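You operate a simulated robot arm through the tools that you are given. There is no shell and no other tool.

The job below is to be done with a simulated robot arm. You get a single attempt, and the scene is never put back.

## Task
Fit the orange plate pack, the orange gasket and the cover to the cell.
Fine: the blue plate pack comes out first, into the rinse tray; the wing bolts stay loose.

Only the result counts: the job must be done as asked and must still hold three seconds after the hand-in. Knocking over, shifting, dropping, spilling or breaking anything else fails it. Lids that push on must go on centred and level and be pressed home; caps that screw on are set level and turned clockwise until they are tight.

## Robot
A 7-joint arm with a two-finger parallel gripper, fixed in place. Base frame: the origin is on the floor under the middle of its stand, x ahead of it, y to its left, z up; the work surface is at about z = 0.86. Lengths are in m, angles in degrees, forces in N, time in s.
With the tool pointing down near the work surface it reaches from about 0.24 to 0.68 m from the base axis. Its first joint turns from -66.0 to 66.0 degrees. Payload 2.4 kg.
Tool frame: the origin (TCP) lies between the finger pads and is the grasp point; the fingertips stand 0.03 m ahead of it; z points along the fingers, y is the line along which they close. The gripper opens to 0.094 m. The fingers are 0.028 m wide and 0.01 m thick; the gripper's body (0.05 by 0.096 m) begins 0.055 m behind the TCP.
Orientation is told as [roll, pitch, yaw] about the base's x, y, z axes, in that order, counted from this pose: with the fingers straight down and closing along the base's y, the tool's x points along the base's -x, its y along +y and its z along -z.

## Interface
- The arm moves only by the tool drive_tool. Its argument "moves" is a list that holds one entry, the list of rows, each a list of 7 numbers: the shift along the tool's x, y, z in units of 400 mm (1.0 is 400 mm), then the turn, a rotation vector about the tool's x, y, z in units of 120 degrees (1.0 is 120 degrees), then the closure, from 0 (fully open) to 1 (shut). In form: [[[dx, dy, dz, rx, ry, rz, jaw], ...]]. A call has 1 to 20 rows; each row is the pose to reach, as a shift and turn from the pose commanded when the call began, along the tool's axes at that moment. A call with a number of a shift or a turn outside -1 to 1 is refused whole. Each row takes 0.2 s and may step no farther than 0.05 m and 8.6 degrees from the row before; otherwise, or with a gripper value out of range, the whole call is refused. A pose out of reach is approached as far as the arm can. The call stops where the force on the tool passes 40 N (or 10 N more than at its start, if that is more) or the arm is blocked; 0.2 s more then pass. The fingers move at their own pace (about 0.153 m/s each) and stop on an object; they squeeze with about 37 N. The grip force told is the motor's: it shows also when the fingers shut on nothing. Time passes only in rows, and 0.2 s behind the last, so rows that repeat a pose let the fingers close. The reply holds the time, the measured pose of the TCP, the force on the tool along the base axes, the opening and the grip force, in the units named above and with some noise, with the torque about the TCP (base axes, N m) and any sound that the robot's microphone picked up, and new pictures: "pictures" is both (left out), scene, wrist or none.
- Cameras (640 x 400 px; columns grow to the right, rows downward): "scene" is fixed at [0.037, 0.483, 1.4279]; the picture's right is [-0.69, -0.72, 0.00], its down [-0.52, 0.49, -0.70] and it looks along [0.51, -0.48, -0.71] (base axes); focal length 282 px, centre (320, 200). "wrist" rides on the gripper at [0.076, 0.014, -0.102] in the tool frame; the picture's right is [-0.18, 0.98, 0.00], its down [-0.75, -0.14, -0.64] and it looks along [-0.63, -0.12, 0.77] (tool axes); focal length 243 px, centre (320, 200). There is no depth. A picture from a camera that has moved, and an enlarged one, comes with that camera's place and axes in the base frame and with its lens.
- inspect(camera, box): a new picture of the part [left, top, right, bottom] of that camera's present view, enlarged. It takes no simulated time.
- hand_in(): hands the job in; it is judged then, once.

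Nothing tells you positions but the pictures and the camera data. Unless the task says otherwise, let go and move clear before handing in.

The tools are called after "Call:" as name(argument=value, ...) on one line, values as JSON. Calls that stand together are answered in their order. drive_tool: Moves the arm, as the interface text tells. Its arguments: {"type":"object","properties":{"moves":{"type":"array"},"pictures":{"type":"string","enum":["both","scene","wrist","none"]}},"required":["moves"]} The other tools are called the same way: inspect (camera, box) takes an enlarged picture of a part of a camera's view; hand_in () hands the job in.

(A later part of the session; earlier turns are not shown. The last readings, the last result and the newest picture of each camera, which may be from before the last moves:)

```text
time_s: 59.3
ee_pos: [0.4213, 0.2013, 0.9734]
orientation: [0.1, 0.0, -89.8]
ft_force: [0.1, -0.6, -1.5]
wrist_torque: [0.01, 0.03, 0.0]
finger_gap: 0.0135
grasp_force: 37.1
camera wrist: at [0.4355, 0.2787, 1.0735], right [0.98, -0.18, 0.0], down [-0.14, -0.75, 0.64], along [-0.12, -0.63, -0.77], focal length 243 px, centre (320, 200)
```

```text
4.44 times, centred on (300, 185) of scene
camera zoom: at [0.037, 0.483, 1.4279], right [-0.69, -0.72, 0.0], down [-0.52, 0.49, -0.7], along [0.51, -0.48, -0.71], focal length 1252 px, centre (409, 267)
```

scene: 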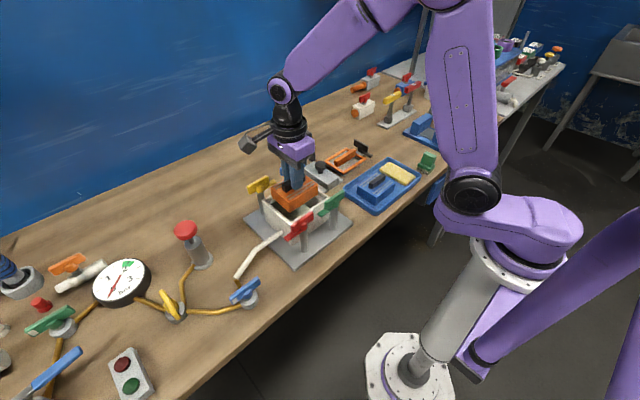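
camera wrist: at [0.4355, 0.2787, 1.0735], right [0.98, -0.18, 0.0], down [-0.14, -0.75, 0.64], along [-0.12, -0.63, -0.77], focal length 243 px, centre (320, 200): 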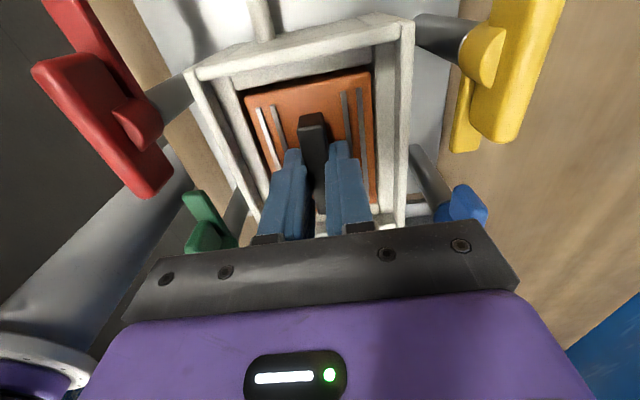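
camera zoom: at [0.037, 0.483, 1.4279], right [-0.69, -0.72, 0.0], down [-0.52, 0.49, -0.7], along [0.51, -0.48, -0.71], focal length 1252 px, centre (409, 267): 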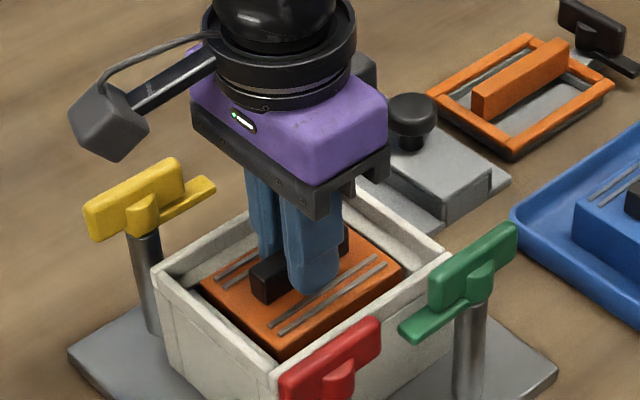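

Call:
drive_tool(moves=[[[0, 0, 0.005, 0, 0, 0, 1], [0, 0, 0.01, 0, 0, 0, 1], [0, 0, 0.015, 0, 0, 0, 1], [0, 0, 0.02, 0, 0, 0, 1], [0, 0, 0.025, 0, 0, 0, 1], [0, 0, 0.03, 0, 0, 0, 1], [0, 0, 0.035, 0, 0, 0, 1], [0, 0, 0.04, 0, 0, 0, 1], [0, 0, 0.045, 0, 0, 0, 1], [0, 0, 0.05, 0, 0, 0, 1], [0, 0, 0.055, 0, 0, 0, 1], [0, 0, 0.06, 0, 0, 0, 1]]], pictures="wrist")

Call:
inspect(camera="wrist", box=[200, 0, 440, 240])

Call:
inspect(camera="scene", box=[250, 150, 350, 230])

```text
time_s: 61.9
ee_pos: [0.4225, 0.2003, 0.9498]
orientation: [0.1, 0.0, -90.0]
ft_force: [1.2, -0.9, -2.1]
wrist_torque: [0.01, -0.05, -0.04]
finger_gap: 0.0134
grasp_force: 37.1
camera wrist: at [0.4356, 0.2772, 1.0506], right [0.98, -0.18, 0.0], down [-0.14, -0.75, 0.64], along [-0.12, -0.63, -0.77], focal length 243 px, centre (320, 200)
```

wrist: 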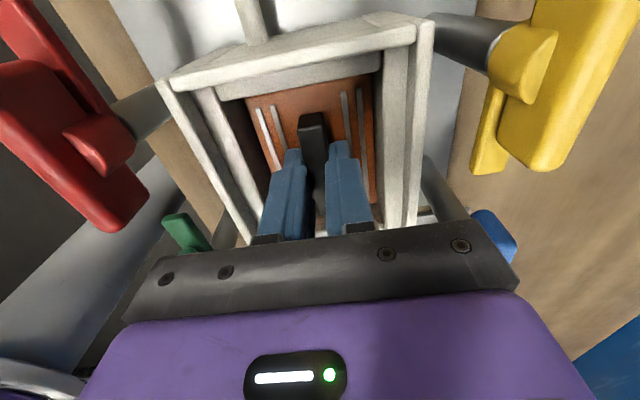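

```text
1.67 times, centred on (320, 120) of wrist
camera zoom: at [0.4356, 0.2772, 1.0506], right [0.98, -0.18, 0.0], down [-0.14, -0.75, 0.64], along [-0.12, -0.63, -0.77], focal length 404 px, centre (320, 333)
```

zoom: 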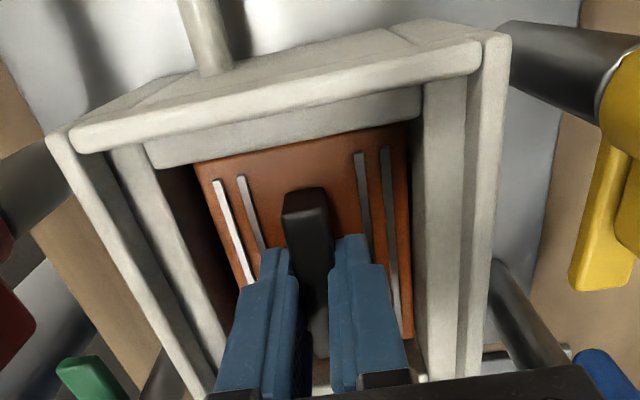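

```text
5.00 times, centred on (300, 190) of scene
camera zoom: at [0.037, 0.483, 1.4279], right [-0.69, -0.72, 0.0], down [-0.52, 0.49, -0.7], along [0.51, -0.48, -0.71], focal length 1408 px, centre (420, 250)
```

zoom: 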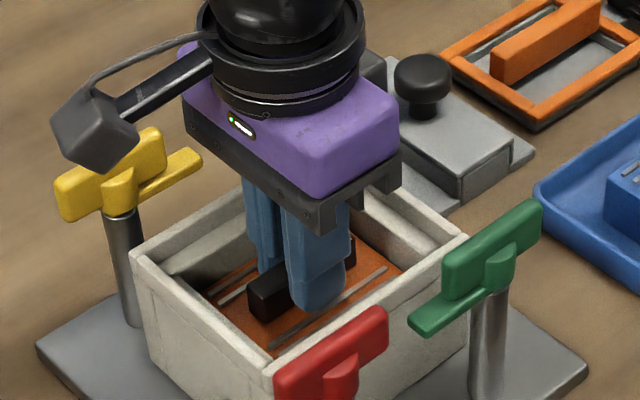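

The pack has entered the pocket without touching. Now 1 mm steps until it seats.

Call:
drive_tool(moves=[[[0, 0, 0.0025, 0, 0, 0, 1], [0, 0, 0.005, 0, 0, 0, 1], [0, 0, 0.0075, 0, 0, 0, 1], [0, 0, 0.0075, 0, 0, 0, 1]]], pictures="none")

Call:
drive_tool(moves=[[[0, 0, 0.0025, 0, 0, 0, 1], [0, 0, 0.0025, 0, 0, 0, 1]]], pictures="none")

Call:
drive_tool(moves=[[[0, 0, 0.0025, 0, 0, 0, 1], [0, 0, 0.0025, 0, 0, 0, 1]]], pictures="none")

```text
time_s: 62.9
ee_pos: [0.4207, 0.2012, 0.946]
orientation: [0.1, 0.1, -89.9]
ft_force: [-0.3, -0.3, -1.8]
wrist_torque: [-0.01, -0.01, -0.06]
finger_gap: 0.0134
grasp_force: 37.2
```

```text
time_s: 63.5
ee_pos: [0.4217, 0.1999, 0.9446]
orientation: [0.1, 0.1, -89.9]
ft_force: [-0.4, 0.5, -1.2]
wrist_torque: [0.01, 0.01, -0.02]
finger_gap: 0.0137
grasp_force: 37.2
```

```text
time_s: 64.1
ee_pos: [0.4209, 0.2006, 0.9426]
orientation: [0.1, 0.1, -90.0]
ft_force: [-2.8, -3.1, 17.8]
wrist_torque: [-0.38, 0.14, 0.0]
finger_gap: 0.0134
grasp_force: 36.7
```

Contact at TCP z ≈ 0.944, matching where the blue pack sat. Easing off, opening the jaws and rising to check.

Call:
drive_tool(moves=[[[0, 0, -0.001, 0, 0, 0, 1], [0, 0, -0.001, 0, 0, 0, 0.85], [0, 0, -0.001, 0, 0, 0, 0.7], [0, 0, -0.001, 0, 0, 0, 0.6], [0, 0, -0.001, 0, 0, 0, 0.55], [0, 0, -0.04, 0, 0, 0, 0.55], [0, 0, -0.1, 0, 0, 0, 0.55], [0, 0, -0.2, 0, 0, 0, 0.55], [0, 0, -0.29, 0, 0, 0, 0.55], [0, 0, -0.29, 0, 0, 0, 0.55]]], pictures="both")

Call:
inspect(camera="wrist", box=[200, 0, 440, 220])

Call:
inspect(camera="scene", box=[240, 160, 360, 270])

```text
time_s: 66.3
ee_pos: [0.4194, 0.2012, 1.0596]
orientation: [0.1, 0.1, -89.9]
ft_force: [-0.3, -0.4, 0.2]
wrist_torque: [0.01, 0.01, 0.01]
finger_gap: 0.0423
grasp_force: 0.0
camera wrist: at [0.4338, 0.2781, 1.1609], right [0.98, -0.18, 0.0], down [-0.14, -0.75, 0.64], along [-0.12, -0.63, -0.77], focal length 243 px, centre (320, 200)
```

scene: 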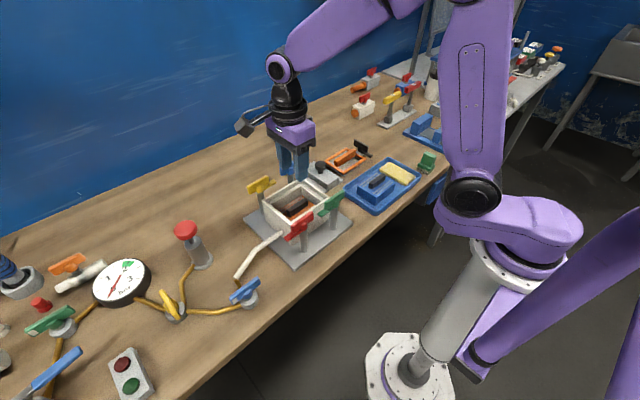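
wrist: 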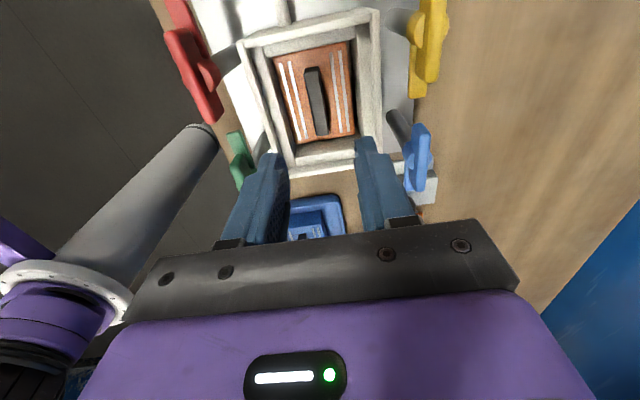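

```text
1.82 times, centred on (320, 110) of wrist
camera zoom: at [0.4338, 0.2781, 1.1609], right [0.98, -0.18, 0.0], down [-0.14, -0.75, 0.64], along [-0.12, -0.63, -0.77], focal length 441 px, centre (320, 364)
```

zoom: 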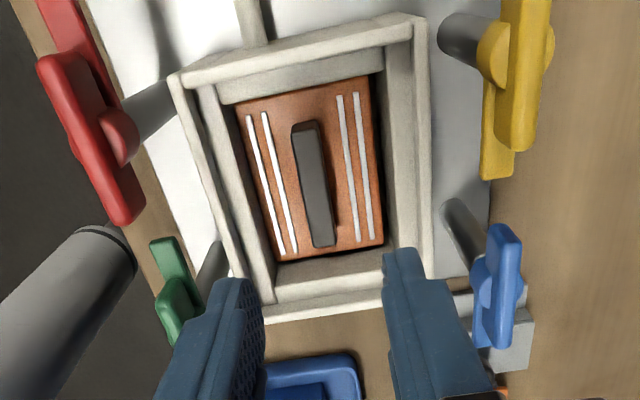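

```text
3.64 times, centred on (300, 215) of scene
camera zoom: at [0.037, 0.483, 1.4279], right [-0.69, -0.72, 0.0], down [-0.52, 0.49, -0.7], along [0.51, -0.48, -0.71], focal length 1024 px, centre (393, 146)
```

zoom: 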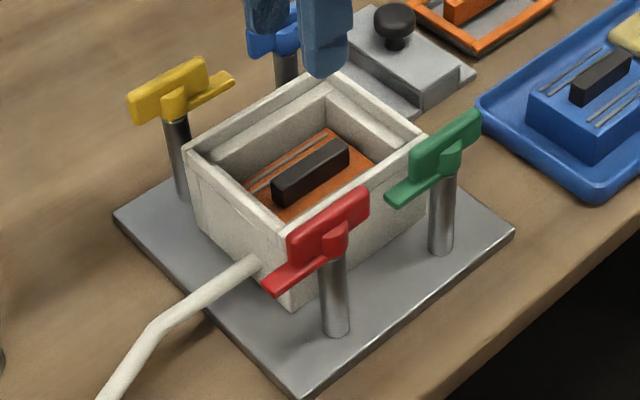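

The orange pack is down in the pocket. Before the gasket, I'll zoom in on the cell to check that the pack is level and to judge the ledge.

Call:
inspect(camera="scene", box=[270, 170, 340, 225])

Call:
inspect(camera="wrist", box=[230, 0, 400, 110])

Call:
inspect(camera="wrist", box=[240, 90, 400, 190])

```text
7.27 times, centred on (305, 198) of scene
camera zoom: at [0.037, 0.483, 1.4279], right [-0.69, -0.72, 0.0], down [-0.52, 0.49, -0.7], along [0.51, -0.48, -0.71], focal length 2048 px, centre (429, 218)
```

zoom: 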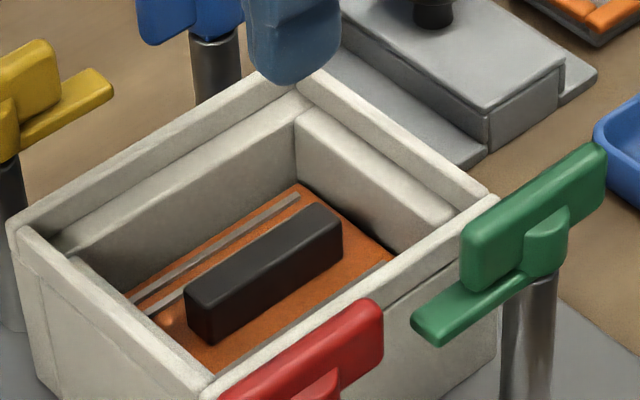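

```text
3.64 times, centred on (315, 55) of wrist
camera zoom: at [0.4338, 0.2781, 1.1609], right [0.98, -0.18, 0.0], down [-0.14, -0.75, 0.64], along [-0.12, -0.63, -0.77], focal length 882 px, centre (338, 727)
```

zoom: 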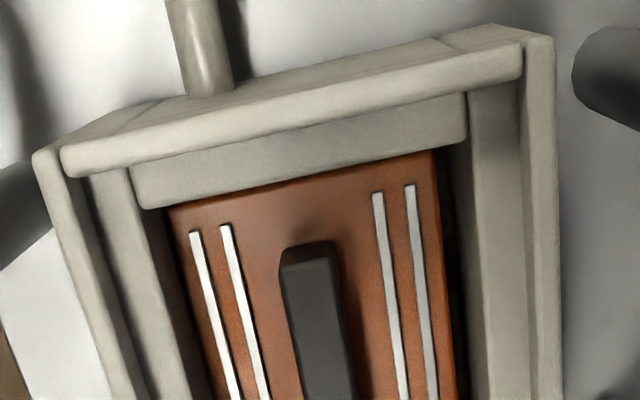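

```text
4.00 times, centred on (320, 140) of wrist
camera zoom: at [0.4338, 0.2781, 1.1609], right [0.98, -0.18, 0.0], down [-0.14, -0.75, 0.64], along [-0.12, -0.63, -0.77], focal length 970 px, centre (320, 440)
```

zoom: 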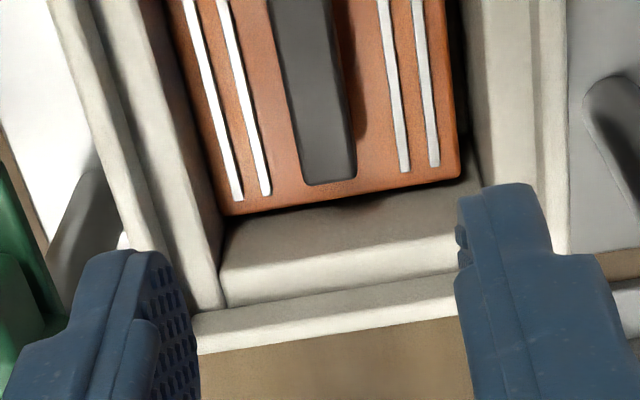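

The pack is fully down but sits roughly 2–3 mm toward −x in its pocket's play. I'll centre it gently by closing on the bar once more from the centred position, then open and recheck.

Call:
drive_tool(moves=[[[0, 0.002, 0.1, 0, 0, 0, 0.5], [0, 0.002, 0.2, 0, 0, 0, 0.5], [0, 0.002, 0.25, 0, 0, 0, 0.5], [0, 0.002, 0.27, 0, 0, 0, 0.5], [0, 0.002, 0.28, 0, 0, 0, 0.5], [0, 0.002, 0.28, 0, 0, 0, 0.7], [0, 0.002, 0.28, 0, 0, 0, 0.8], [0, 0.002, 0.28, 0, 0, 0, 0.86], [0, 0.002, 0.28, 0, 0, 0, 0.9], [0, 0.002, 0.28, 0, 0, 0, 0.9]]], pictures="wrist")

Call:
drive_tool(moves=[[[0, 0, 0, 0, 0, 0, 0.85], [0, 0, 0, 0, 0, 0, 0.8], [0, 0, 0, 0, 0, 0, 0.7], [0, 0, 0, 0, 0, 0, 0.55], [0, 0, -0.05, 0, 0, 0, 0.55], [0, 0, -0.13, 0, 0, 0, 0.55], [0, 0, -0.21, 0, 0, 0, 0.55], [0, 0, -0.28, 0, 0, 0, 0.55], [0, 0, -0.28, 0, 0, 0, 0.55]]], pictures="wrist")

Call:
inspect(camera="wrist", box=[230, 0, 400, 110])

Call:
inspect(camera="wrist", box=[200, 0, 440, 220])

```text
time_s: 67.1
ee_pos: [0.4267, 0.1996, 0.9671]
orientation: [0.8, 0.2, -90.0]
ft_force: [-9.8, -3.8, 19.9]
wrist_torque: [-0.36, -0.3, -0.26]
finger_gap: 0.0417
grasp_force: 0.0
stopped in row 4: the force on the tool passed its limit at 71 N (the readings are from after the stop); the commanded pose is now the measured one
camera wrist: at [0.44, 0.2776, 1.0687], right [0.98, -0.18, 0.01], down [-0.15, -0.76, 0.64], along [-0.11, -0.63, -0.77], focal length 243 px, centre (320, 200)
```

wrist: 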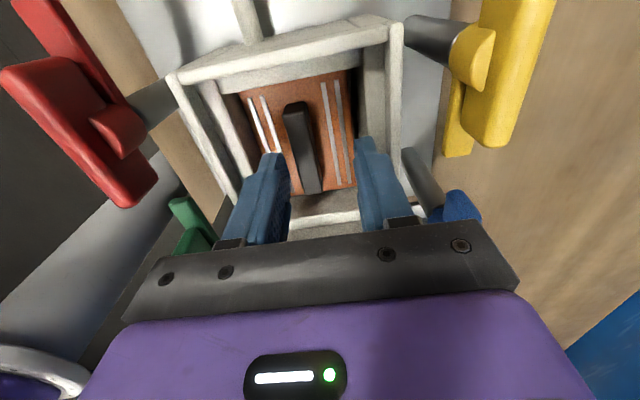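

```text
time_s: 69.1
ee_pos: [0.427, 0.2027, 1.079]
orientation: [0.9, 0.3, -89.9]
ft_force: [-0.1, 0.2, 0.4]
wrist_torque: [0.0, -0.02, 0.0]
finger_gap: 0.0423
grasp_force: 0.1
camera wrist: at [0.4413, 0.2805, 1.1809], right [0.98, -0.18, 0.01], down [-0.15, -0.76, 0.64], along [-0.11, -0.63, -0.77], focal length 243 px, centre (320, 200)
```

wrist: 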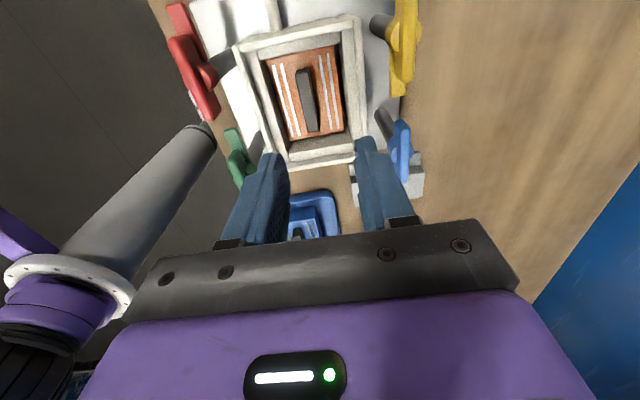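

```text
3.64 times, centred on (315, 55) of wrist
camera zoom: at [0.4413, 0.2805, 1.1809], right [0.98, -0.18, 0.01], down [-0.15, -0.76, 0.64], along [-0.11, -0.63, -0.77], focal length 882 px, centre (338, 727)
```

zoom: 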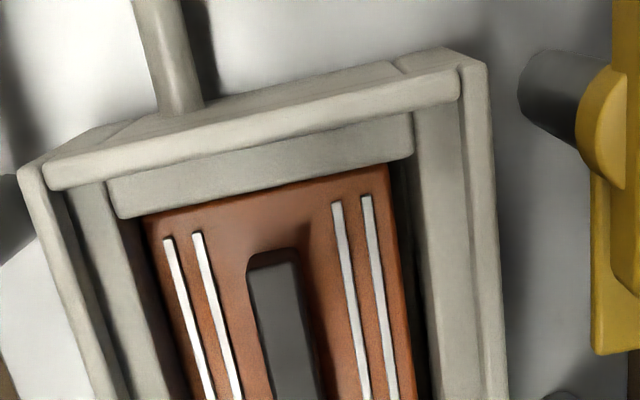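

```text
1.82 times, centred on (320, 110) of wrist
camera zoom: at [0.4413, 0.2805, 1.1809], right [0.98, -0.18, 0.01], down [-0.15, -0.76, 0.64], along [-0.11, -0.63, -0.77], focal length 441 px, centre (320, 364)
```

zoom: 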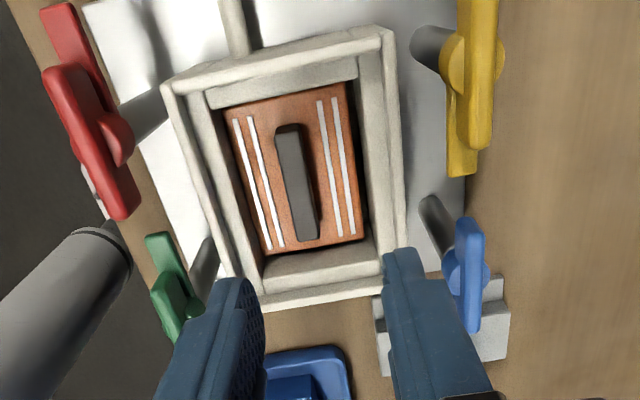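

The wider jaw setting let a finger touch the pocket's ledge and the call stopped. I'll check that the cell hasn't moved.

Call:
inspect(camera="scene", box=[240, 160, 360, 270])

Call:
drive_tool(moves=[[[0, 0, 0, 0, 0, 0, 0.55]]], pictures="none")

Call:
drive_tool(moves=[[[0, 0, 0, 0, 0, 0, 0.55]]], pictures="none")

Call:
drive_tool(moves=[[[0, 0, 0, 0, 0, 0, 0.55]]], pictures="none")

```text
3.64 times, centred on (300, 215) of scene
camera zoom: at [0.037, 0.483, 1.4279], right [-0.69, -0.72, 0.0], down [-0.52, 0.49, -0.7], along [0.51, -0.48, -0.71], focal length 1024 px, centre (393, 146)
```

zoom: 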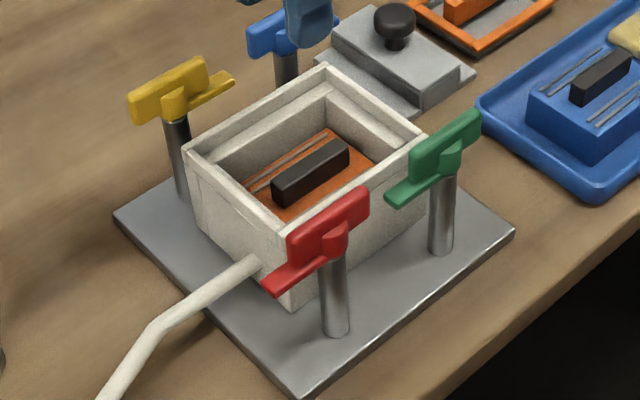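

```text
time_s: 69.5
ee_pos: [0.4283, 0.2033, 1.0794]
orientation: [0.8, 0.2, -90.1]
ft_force: [0.4, 0.5, 0.3]
wrist_torque: [0.02, -0.01, 0.03]
finger_gap: 0.0422
grasp_force: 0.0
```

```text
time_s: 69.9
ee_pos: [0.428, 0.204, 1.0794]
orientation: [0.8, 0.3, -90.0]
ft_force: [0.2, 0.0, 0.1]
wrist_torque: [0.0, -0.03, -0.02]
finger_gap: 0.0421
grasp_force: 0.0
```

```text
time_s: 70.3
ee_pos: [0.4277, 0.2038, 1.0797]
orientation: [0.8, 0.3, -90.0]
ft_force: [-0.5, -0.2, -0.5]
wrist_torque: [0.02, 0.03, -0.01]
finger_gap: 0.0421
grasp_force: 0.0
```

The cell stands exactly where it was. I'll first remove the small tilt picked up at the stop and go back to the centred position.

Call:
drive_tool(moves=[[[-0.00675, -0.0155, 0, 0.0067, -0.0022, 0, 0.55], [-0.00675, -0.0155, 0, 0.0067, -0.0022, 0, 0.55]]], pictures="wrist")

Call:
drive_tool(moves=[[[0, 0, 0, 0, 0, 0, 0.55]]], pictures="none")

Call:
drive_tool(moves=[[[0, 0, 0, 0, 0, 0, 0.55]]], pictures="none")

Call:
inspect(camera="wrist", box=[220, 0, 420, 180])

```text
time_s: 70.9
ee_pos: [0.4209, 0.2003, 1.0787]
orientation: [0.0, 0.0, -90.1]
ft_force: [0.3, 0.3, -0.3]
wrist_torque: [0.0, 0.02, 0.0]
finger_gap: 0.0423
grasp_force: 0.0
camera wrist: at [0.4357, 0.2775, 1.1797], right [0.98, -0.18, 0.0], down [-0.14, -0.75, 0.64], along [-0.12, -0.63, -0.77], focal length 243 px, centre (320, 200)
```

wrist: 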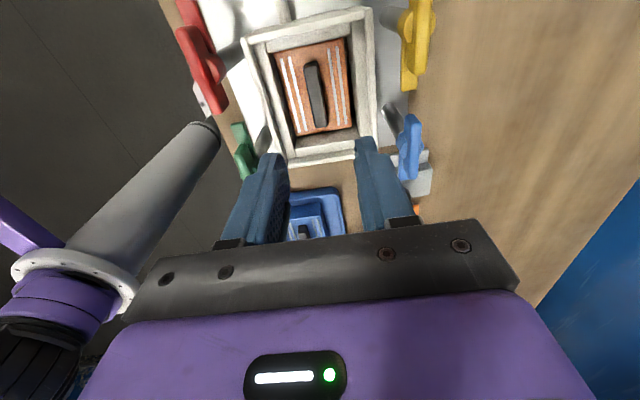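

```text
time_s: 71.3
ee_pos: [0.4214, 0.2002, 1.0784]
orientation: [0.0, 0.0, -89.9]
ft_force: [-0.6, -0.1, -0.3]
wrist_torque: [-0.01, 0.0, 0.02]
finger_gap: 0.0424
grasp_force: 0.0
```

```text
time_s: 71.7
ee_pos: [0.421, 0.2002, 1.0793]
orientation: [0.0, 0.0, -90.1]
ft_force: [-0.6, -0.2, 0.0]
wrist_torque: [0.0, 0.05, 0.01]
finger_gap: 0.0423
grasp_force: 0.1
```

```text
2.22 times, centred on (320, 90) of wrist
camera zoom: at [0.4358, 0.2777, 1.1796], right [0.98, -0.18, 0.0], down [-0.14, -0.75, 0.64], along [-0.12, -0.63, -0.77], focal length 539 px, centre (320, 444)
```

zoom: 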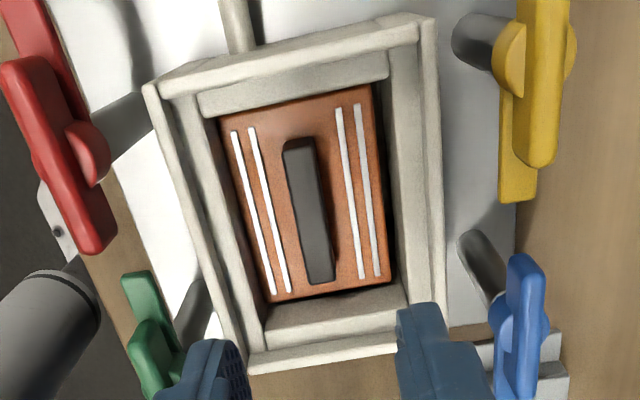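

Aligned again; the pack's bar reads about 3 mm toward −x from the cell's centre line. I'll descend with the narrower opening that fitted before, close gently to centre it, and reopen.

Call:
drive_tool(moves=[[[0, 0, 0.1, 0, 0, 0, 0.58], [0, 0, 0.2, 0, 0, 0, 0.58], [0, 0, 0.26, 0, 0, 0, 0.58], [0, 0, 0.29, 0, 0, 0, 0.58], [0, 0, 0.31, 0, 0, 0, 0.58], [0, 0, 0.3225, 0, 0, 0, 0.58], [0, 0, 0.3225, 0, 0, 0, 0.7], [0, 0, 0.3225, 0, 0, 0, 0.78], [0, 0, 0.3225, 0, 0, 0, 0.82], [0, 0, 0.3225, 0, 0, 0, 0.86], [0, 0, 0.3225, 0, 0, 0, 0.88], [0, 0, 0.3225, 0, 0, 0, 0.88]]], pictures="wrist")

```text
time_s: 74.3
ee_pos: [0.4208, 0.1987, 0.948]
orientation: [0.0, 0.1, -90.0]
ft_force: [-0.5, 0.1, 0.4]
wrist_torque: [-0.02, -0.01, 0.01]
finger_gap: 0.0134
grasp_force: 36.2
camera wrist: at [0.4359, 0.276, 1.0495], right [0.98, -0.18, 0.0], down [-0.14, -0.75, 0.64], along [-0.12, -0.63, -0.77], focal length 243 px, centre (320, 200)
```

wrist: 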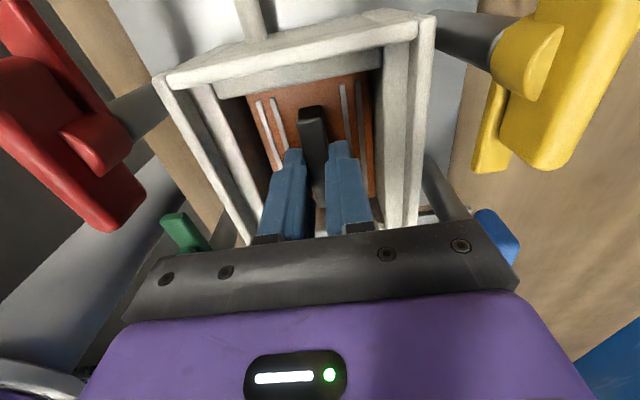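

Closed on the bar with no side load, so the pack is now centred under the tool. Opening and rising.

Call:
drive_tool(moves=[[[0, 0, 0, 0, 0, 0, 0.84], [0, 0, 0, 0, 0, 0, 0.78], [0, 0, 0, 0, 0, 0, 0.7], [0, 0, 0, 0, 0, 0, 0.58], [0, 0, -0.03, 0, 0, 0, 0.58], [0, 0, -0.08, 0, 0, 0, 0.58], [0, 0, -0.18, 0, 0, 0, 0.58], [0, 0, -0.28, 0, 0, 0, 0.58], [0, 0, -0.3225, 0, 0, 0, 0.58], [0, 0, -0.3225, 0, 0, 0, 0.58]]], pictures="none")

Call:
inspect(camera="wrist", box=[220, 0, 420, 180])

Call:
inspect(camera="scene", box=[270, 170, 340, 225])

```text
time_s: 76.5
ee_pos: [0.4213, 0.1971, 1.0785]
orientation: [0.0, 0.0, -90.1]
ft_force: [0.7, -0.2, -0.3]
wrist_torque: [-0.02, 0.01, -0.03]
finger_gap: 0.0397
grasp_force: 0.0
```

```text
2.22 times, centred on (320, 90) of wrist
camera zoom: at [0.436, 0.2754, 1.1794], right [0.98, -0.18, 0.0], down [-0.14, -0.75, 0.64], along [-0.12, -0.63, -0.77], focal length 539 px, centre (320, 444)
```

zoom: 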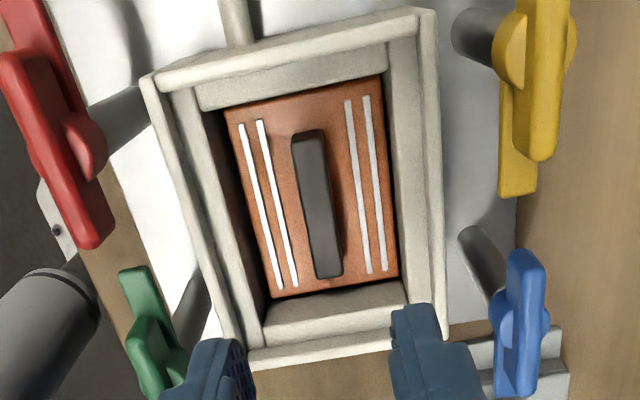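

```text
7.27 times, centred on (305, 198) of scene
camera zoom: at [0.037, 0.483, 1.4279], right [-0.69, -0.72, 0.0], down [-0.52, 0.49, -0.7], along [0.51, -0.48, -0.71], focal length 2048 px, centre (429, 218)
```

zoom: 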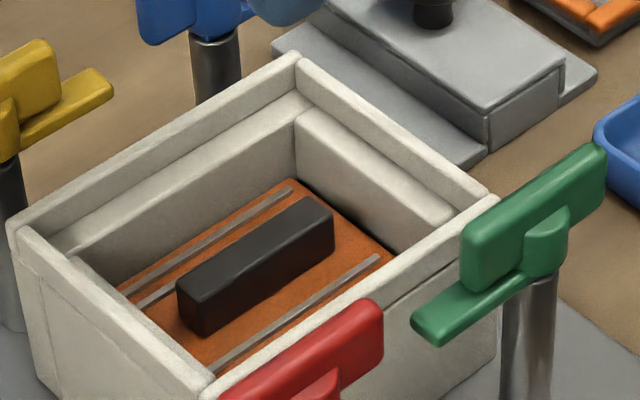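

The pack now sits centred like the blue one did. Next, over to the gasket at about (0.506, −0.068).

Call:
drive_tool(moves=[[[-0.083, 0.0266, 0, 0, 0, 0, 0.55], [-0.166, 0.0531, 0, 0, 0, 0, 0.55], [-0.249, 0.0797, 0, 0, 0, 0, 0.55], [-0.333, 0.1063, 0, 0, 0, 0, 0.55], [-0.416, 0.1328, 0, 0, 0, 0, 0.55], [-0.499, 0.1594, 0.025, 0, 0, 0, 0.55], [-0.582, 0.186, 0.05, 0, 0, 0, 0.55], [-0.665, 0.2125, 0.075, 0, 0, 0, 0.55], [-0.665, 0.2125, 0.075, 0, 0, 0, 0.55]]], pictures="both")

Call:
drive_tool(moves=[[[0, 0, 0, 0, 0, 0, 0.55]]], pictures="none")

Call:
drive_tool(moves=[[[0, 0, 0, 0, 0, 0, 0.55]]], pictures="none")

Call:
inspect(camera="wrist", box=[220, 0, 420, 180])

```text
time_s: 78.5
ee_pos: [0.5072, -0.0669, 1.0471]
orientation: [0.0, 0.0, -90.1]
ft_force: [0.1, 0.5, 0.2]
wrist_torque: [-0.01, 0.02, -0.01]
finger_gap: 0.0427
grasp_force: 0.1
camera wrist: at [0.5226, 0.0096, 1.1482], right [0.98, -0.18, 0.0], down [-0.14, -0.75, 0.64], along [-0.12, -0.63, -0.77], focal length 243 px, centre (320, 200)
```

scene: 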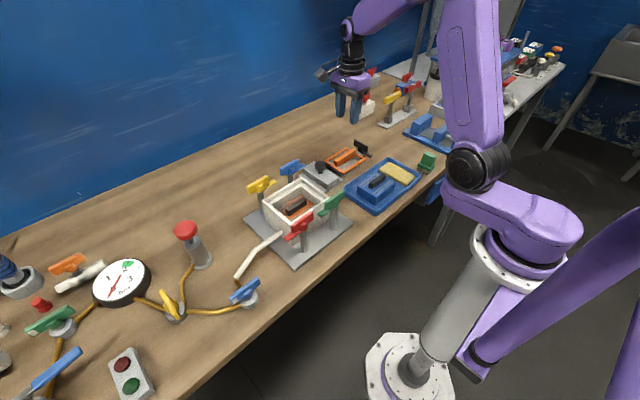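
wrist: 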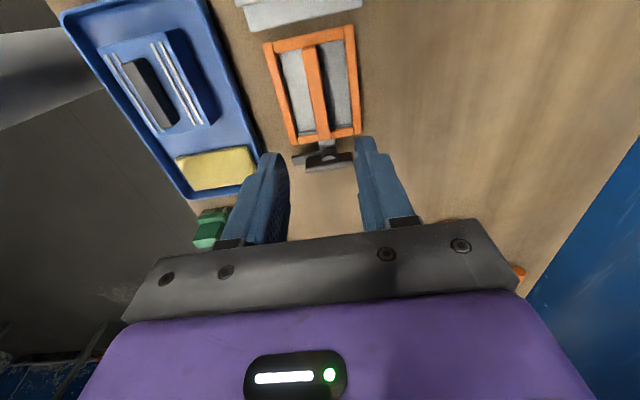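

```text
time_s: 78.9
ee_pos: [0.508, -0.0679, 1.0481]
orientation: [0.1, 0.0, -90.0]
ft_force: [0.3, -0.8, -0.4]
wrist_torque: [0.0, 0.02, 0.03]
finger_gap: 0.0425
grasp_force: 0.1
```

```text
time_s: 79.3
ee_pos: [0.5072, -0.0677, 1.0479]
orientation: [0.0, 0.1, -89.9]
ft_force: [0.5, -0.6, 0.1]
wrist_torque: [-0.01, -0.01, -0.01]
finger_gap: 0.0425
grasp_force: 0.0
```

```text
2.22 times, centred on (320, 90) of wrist
camera zoom: at [0.5224, 0.0101, 1.1483], right [0.98, -0.18, 0.0], down [-0.14, -0.75, 0.64], along [-0.12, -0.63, -0.77], focal length 539 px, centre (320, 444)
```

zoom: 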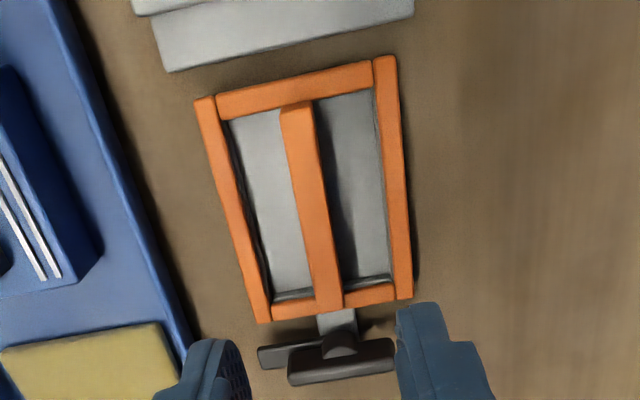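

The gasket's bar is about 3 mm to −x of the tool, top near z 0.897. I'll shift, narrow the jaws to fit between bar and frame, and descend around the bar.

Call:
drive_tool(moves=[[[0, -0.0075, 0, 0, 0, 0, 0.68], [0, -0.0075, 0.1, 0, 0, 0, 0.68], [0, -0.0075, 0.2, 0, 0, 0, 0.68], [0, -0.0075, 0.27, 0, 0, 0, 0.68], [0, -0.0075, 0.3, 0, 0, 0, 0.68], [0, -0.0075, 0.32, 0, 0, 0, 0.68], [0, -0.0075, 0.32, 0, 0, 0, 0.68]]], pictures="wrist")

Call:
inspect(camera="wrist", box=[220, 60, 420, 240])

Call:
inspect(camera="scene", box=[310, 120, 390, 190])

```text
time_s: 80.9
ee_pos: [0.5023, -0.0678, 0.9204]
orientation: [-0.1, 0.0, -90.0]
ft_force: [-0.1, 0.1, -0.6]
wrist_torque: [0.02, 0.01, 0.0]
finger_gap: 0.0301
grasp_force: 0.1
camera wrist: at [0.5154, 0.0098, 1.0207], right [0.98, -0.18, 0.0], down [-0.14, -0.75, 0.64], along [-0.12, -0.63, -0.77], focal length 243 px, centre (320, 200)
```

wrist: 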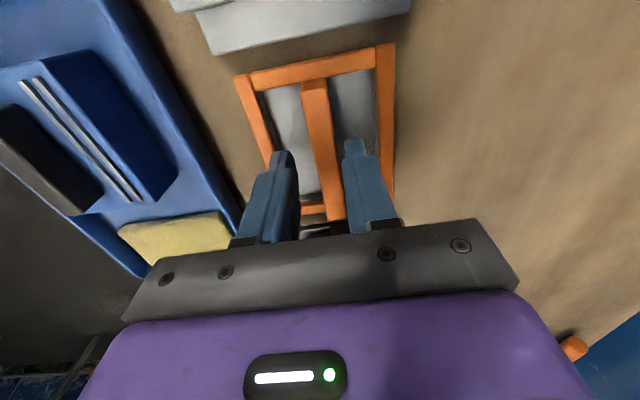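

```text
2.22 times, centred on (320, 150) of wrist
camera zoom: at [0.5154, 0.0098, 1.0207], right [0.98, -0.18, 0.0], down [-0.14, -0.75, 0.64], along [-0.12, -0.63, -0.77], focal length 539 px, centre (320, 311)
```

zoom: 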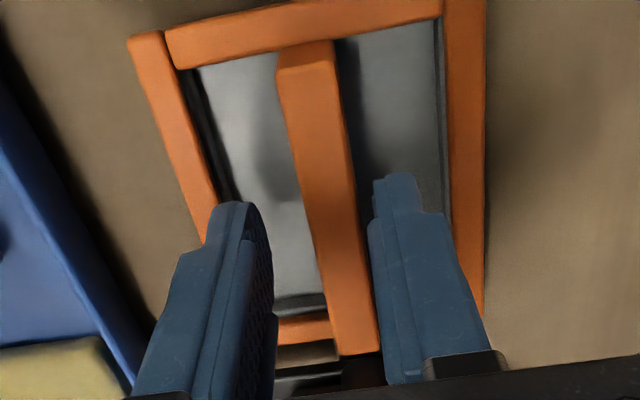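

```text
5.71 times, centred on (350, 155) of scene
camera zoom: at [0.037, 0.483, 1.4279], right [-0.69, -0.72, 0.0], down [-0.52, 0.49, -0.7], along [0.51, -0.48, -0.71], focal length 1610 px, centre (149, 457)
```

zoom: 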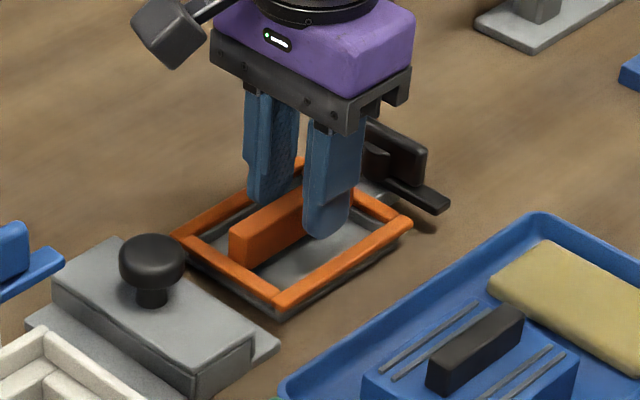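

Call:
drive_tool(moves=[[[0, 0, 0, 0, 0, 0, 0.68]]], pictures="none")

Call:
drive_tool(moves=[[[0, 0, 0, 0, 0, 0, 0.68]]], pictures="none")

Call:
drive_tool(moves=[[[0, 0, 0.015, 0, 0, 0, 0.68], [0, 0, 0.025, 0, 0, 0, 0.68], [0, 0, 0.025, 0, 0, 0, 0.68]]], pictures="wrist")

Call:
inspect(camera="wrist", box=[220, 60, 420, 240])

Call:
inspect(camera="scene", box=[310, 130, 380, 185])

```text
time_s: 81.3
ee_pos: [0.5012, -0.0685, 0.9204]
orientation: [0.0, 0.0, -90.1]
ft_force: [0.0, 0.0, 0.0]
wrist_torque: [-0.04, 0.0, 0.0]
finger_gap: 0.03
grasp_force: 0.1
```

```text
time_s: 81.7
ee_pos: [0.5005, -0.0682, 0.9194]
orientation: [0.0, 0.1, -90.0]
ft_force: [-0.7, 0.3, 0.6]
wrist_torque: [-0.01, -0.02, -0.02]
finger_gap: 0.0302
grasp_force: 0.0
```

```text
time_s: 82.5
ee_pos: [0.5008, -0.0674, 0.9099]
orientation: [0.0, 0.0, -90.0]
ft_force: [-0.1, -0.1, -0.1]
wrist_torque: [0.04, -0.02, 0.03]
finger_gap: 0.0301
grasp_force: 0.0
camera wrist: at [0.5155, 0.0101, 1.0111], right [0.98, -0.18, 0.0], down [-0.14, -0.75, 0.64], along [-0.12, -0.63, -0.77], focal length 243 px, centre (320, 200)
```

wrist: 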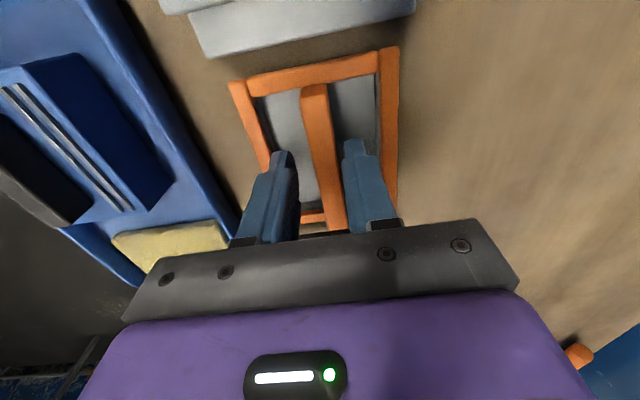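

```text
2.22 times, centred on (320, 150) of wrist
camera zoom: at [0.5155, 0.0101, 1.0111], right [0.98, -0.18, 0.0], down [-0.14, -0.75, 0.64], along [-0.12, -0.63, -0.77], focal length 539 px, centre (320, 311)
```

zoom: 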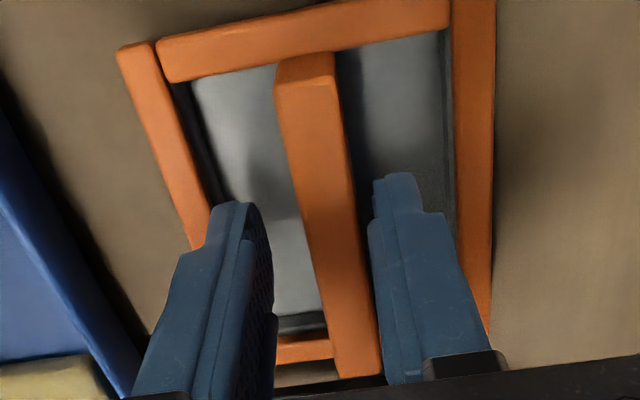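

```text
7.27 times, centred on (345, 158) of scene
camera zoom: at [0.037, 0.483, 1.4279], right [-0.69, -0.72, 0.0], down [-0.52, 0.49, -0.7], along [0.51, -0.48, -0.71], focal length 2048 px, centre (138, 509)
```

zoom: 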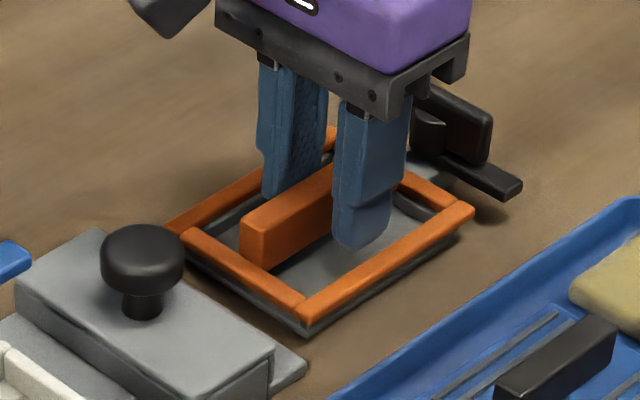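

The tool is actually about 4.5 mm to −x of the bar (commanded and measured drift apart a bit). I'll shift +x, re-check, then close.

Call:
drive_tool(moves=[[[0, 0.006, 0, 0, 0, 0, 0.68], [0, 0.011, 0, 0, 0, 0, 0.68], [0, 0.011, 0, 0, 0, 0, 0.68]]], pictures="wrist")

Call:
inspect(camera="wrist", box=[220, 60, 420, 240])

Call:
drive_tool(moves=[[[0, 0, 0, 0, 0, 0, 0.68]]], pictures="none")

```text
time_s: 83.3
ee_pos: [0.5051, -0.0694, 0.9113]
orientation: [0.0, 0.0, -90.1]
ft_force: [-0.4, 0.3, -0.8]
wrist_torque: [0.01, -0.01, 0.01]
finger_gap: 0.0303
grasp_force: 0.1
camera wrist: at [0.5197, 0.0097, 1.0121], right [0.98, -0.18, 0.0], down [-0.14, -0.75, 0.64], along [-0.12, -0.63, -0.77], focal length 243 px, centre (320, 200)
```

wrist: 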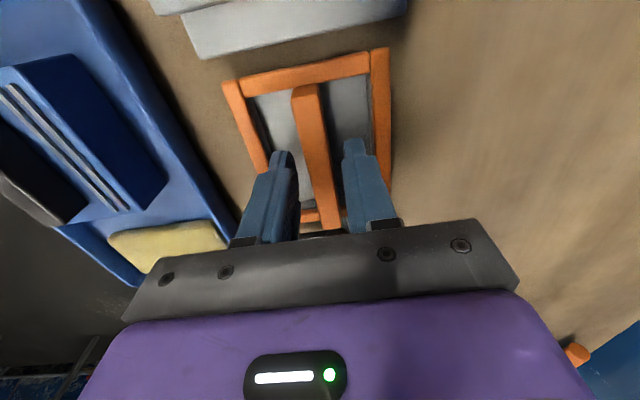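

```text
2.22 times, centred on (320, 150) of wrist
camera zoom: at [0.5197, 0.0097, 1.0121], right [0.98, -0.18, 0.0], down [-0.14, -0.75, 0.64], along [-0.12, -0.63, -0.77], focal length 539 px, centre (320, 311)
```

zoom: 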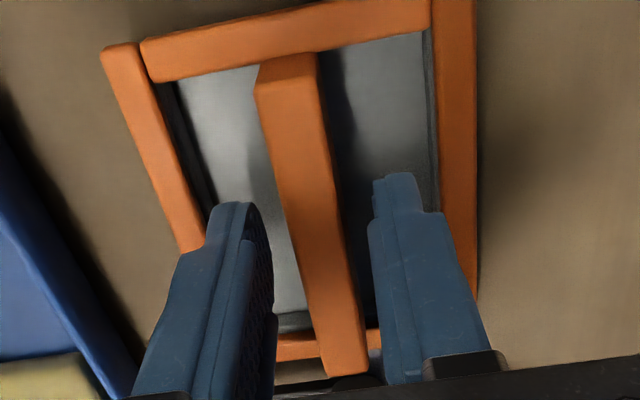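

```text
time_s: 83.7
ee_pos: [0.5046, -0.0677, 0.9108]
orientation: [-0.1, 0.0, -90.0]
ft_force: [0.9, 0.4, -0.8]
wrist_torque: [-0.01, 0.02, 0.0]
finger_gap: 0.03
grasp_force: 0.1
```

Centred now. Lowering 3 mm more, then closing on the bar.

Call:
drive_tool(moves=[[[0, 0, 0.004, 0, 0, 0, 0.68], [0, 0, 0.0075, 0, 0, 0, 0.68], [0, 0, 0.0075, 0, 0, 0, 0.68]]], pictures="none")

Call:
drive_tool(moves=[[[0, 0, 0, 0, 0, 0, 0.78], [0, 0, 0, 0, 0, 0, 0.86], [0, 0, 0, 0, 0, 0, 1], [0, 0, 0, 0, 0, 0, 1], [0, 0, 0, 0, 0, 0, 1]]], pictures="wrist")

Call:
inspect(camera="wrist", box=[220, 60, 420, 240])

```text
time_s: 84.5
ee_pos: [0.5067, -0.0688, 0.9087]
orientation: [0.0, -0.1, -89.9]
ft_force: [-0.6, 0.9, -0.3]
wrist_torque: [-0.02, 0.01, -0.01]
finger_gap: 0.0301
grasp_force: 0.1
```

```text
time_s: 85.7
ee_pos: [0.5067, -0.067, 0.9071]
orientation: [0.0, 0.0, -90.1]
ft_force: [-0.1, -0.1, 0.0]
wrist_torque: [0.01, 0.05, 0.02]
finger_gap: 0.0129
grasp_force: 37.4
camera wrist: at [0.5212, 0.0099, 1.009], right [0.98, -0.18, 0.0], down [-0.14, -0.75, 0.64], along [-0.12, -0.63, -0.77], focal length 243 px, centre (320, 200)
```

wrist: 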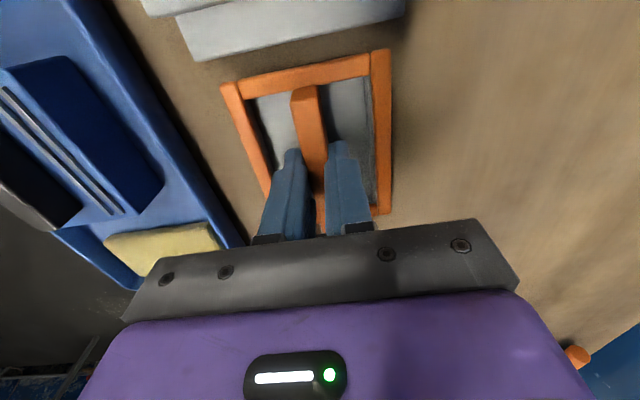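

```text
2.22 times, centred on (320, 150) of wrist
camera zoom: at [0.5212, 0.0099, 1.009], right [0.98, -0.18, 0.0], down [-0.14, -0.75, 0.64], along [-0.12, -0.63, -0.77], focal length 539 px, centre (320, 311)
```

zoom: 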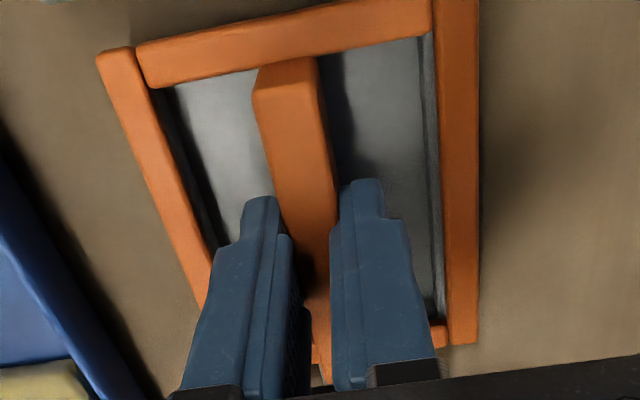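

Gripped. Lifting the gasket straight up in small steps, checking it leaves the pan behind.

Call:
drive_tool(moves=[[[0, 0, -0.0025, 0, 0, 0, 1], [0, 0, -0.005, 0, 0, 0, 1], [0, 0, -0.0075, 0, 0, 0, 1], [0, 0, -0.01, 0, 0, 0, 1], [0, 0, -0.0125, 0, 0, 0, 1], [0, 0, -0.015, 0, 0, 0, 1], [0, 0, -0.02, 0, 0, 0, 1], [0, 0, -0.025, 0, 0, 0, 1]]], pictures="wrist")

Call:
inspect(camera="scene", box=[310, 120, 390, 190])

Call:
inspect(camera="wrist", box=[200, 20, 440, 240])

```text
time_s: 87.5
ee_pos: [0.5066, -0.0691, 0.9178]
orientation: [0.0, 0.0, -90.0]
ft_force: [0.2, -0.6, -0.3]
wrist_torque: [-0.01, -0.02, 0.01]
finger_gap: 0.0126
grasp_force: 37.3
camera wrist: at [0.5212, 0.0089, 1.0179], right [0.98, -0.18, 0.0], down [-0.14, -0.75, 0.64], along [-0.12, -0.63, -0.77], focal length 243 px, centre (320, 200)
```

wrist: 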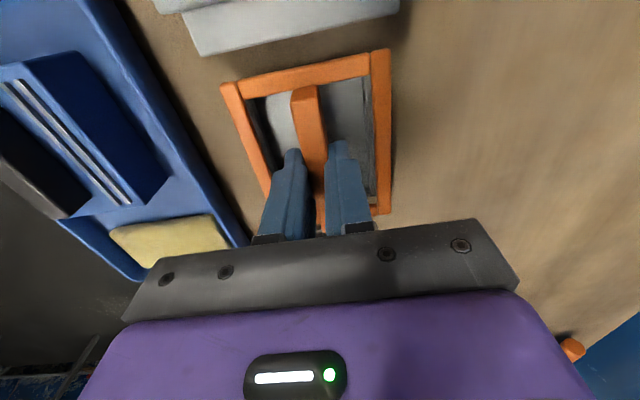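

```text
5.71 times, centred on (350, 155) of scene
camera zoom: at [0.037, 0.483, 1.4279], right [-0.69, -0.72, 0.0], down [-0.52, 0.49, -0.7], along [0.51, -0.48, -0.71], focal length 1610 px, centre (149, 457)
```

zoom: 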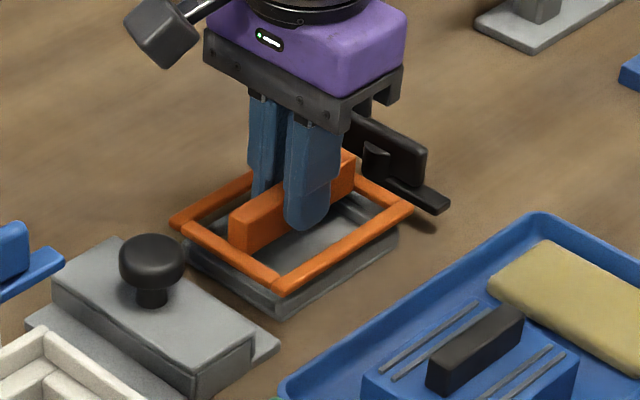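

```text
1.82 times, centred on (320, 130) of wrist
camera zoom: at [0.5212, 0.0089, 1.0179], right [0.98, -0.18, 0.0], down [-0.14, -0.75, 0.64], along [-0.12, -0.63, -0.77], focal length 441 px, centre (320, 327)
```

zoom: 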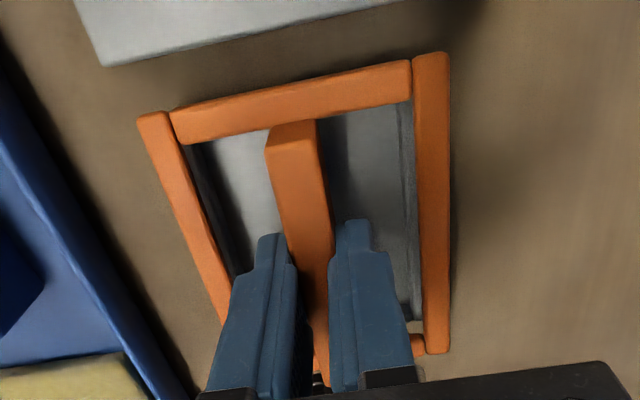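

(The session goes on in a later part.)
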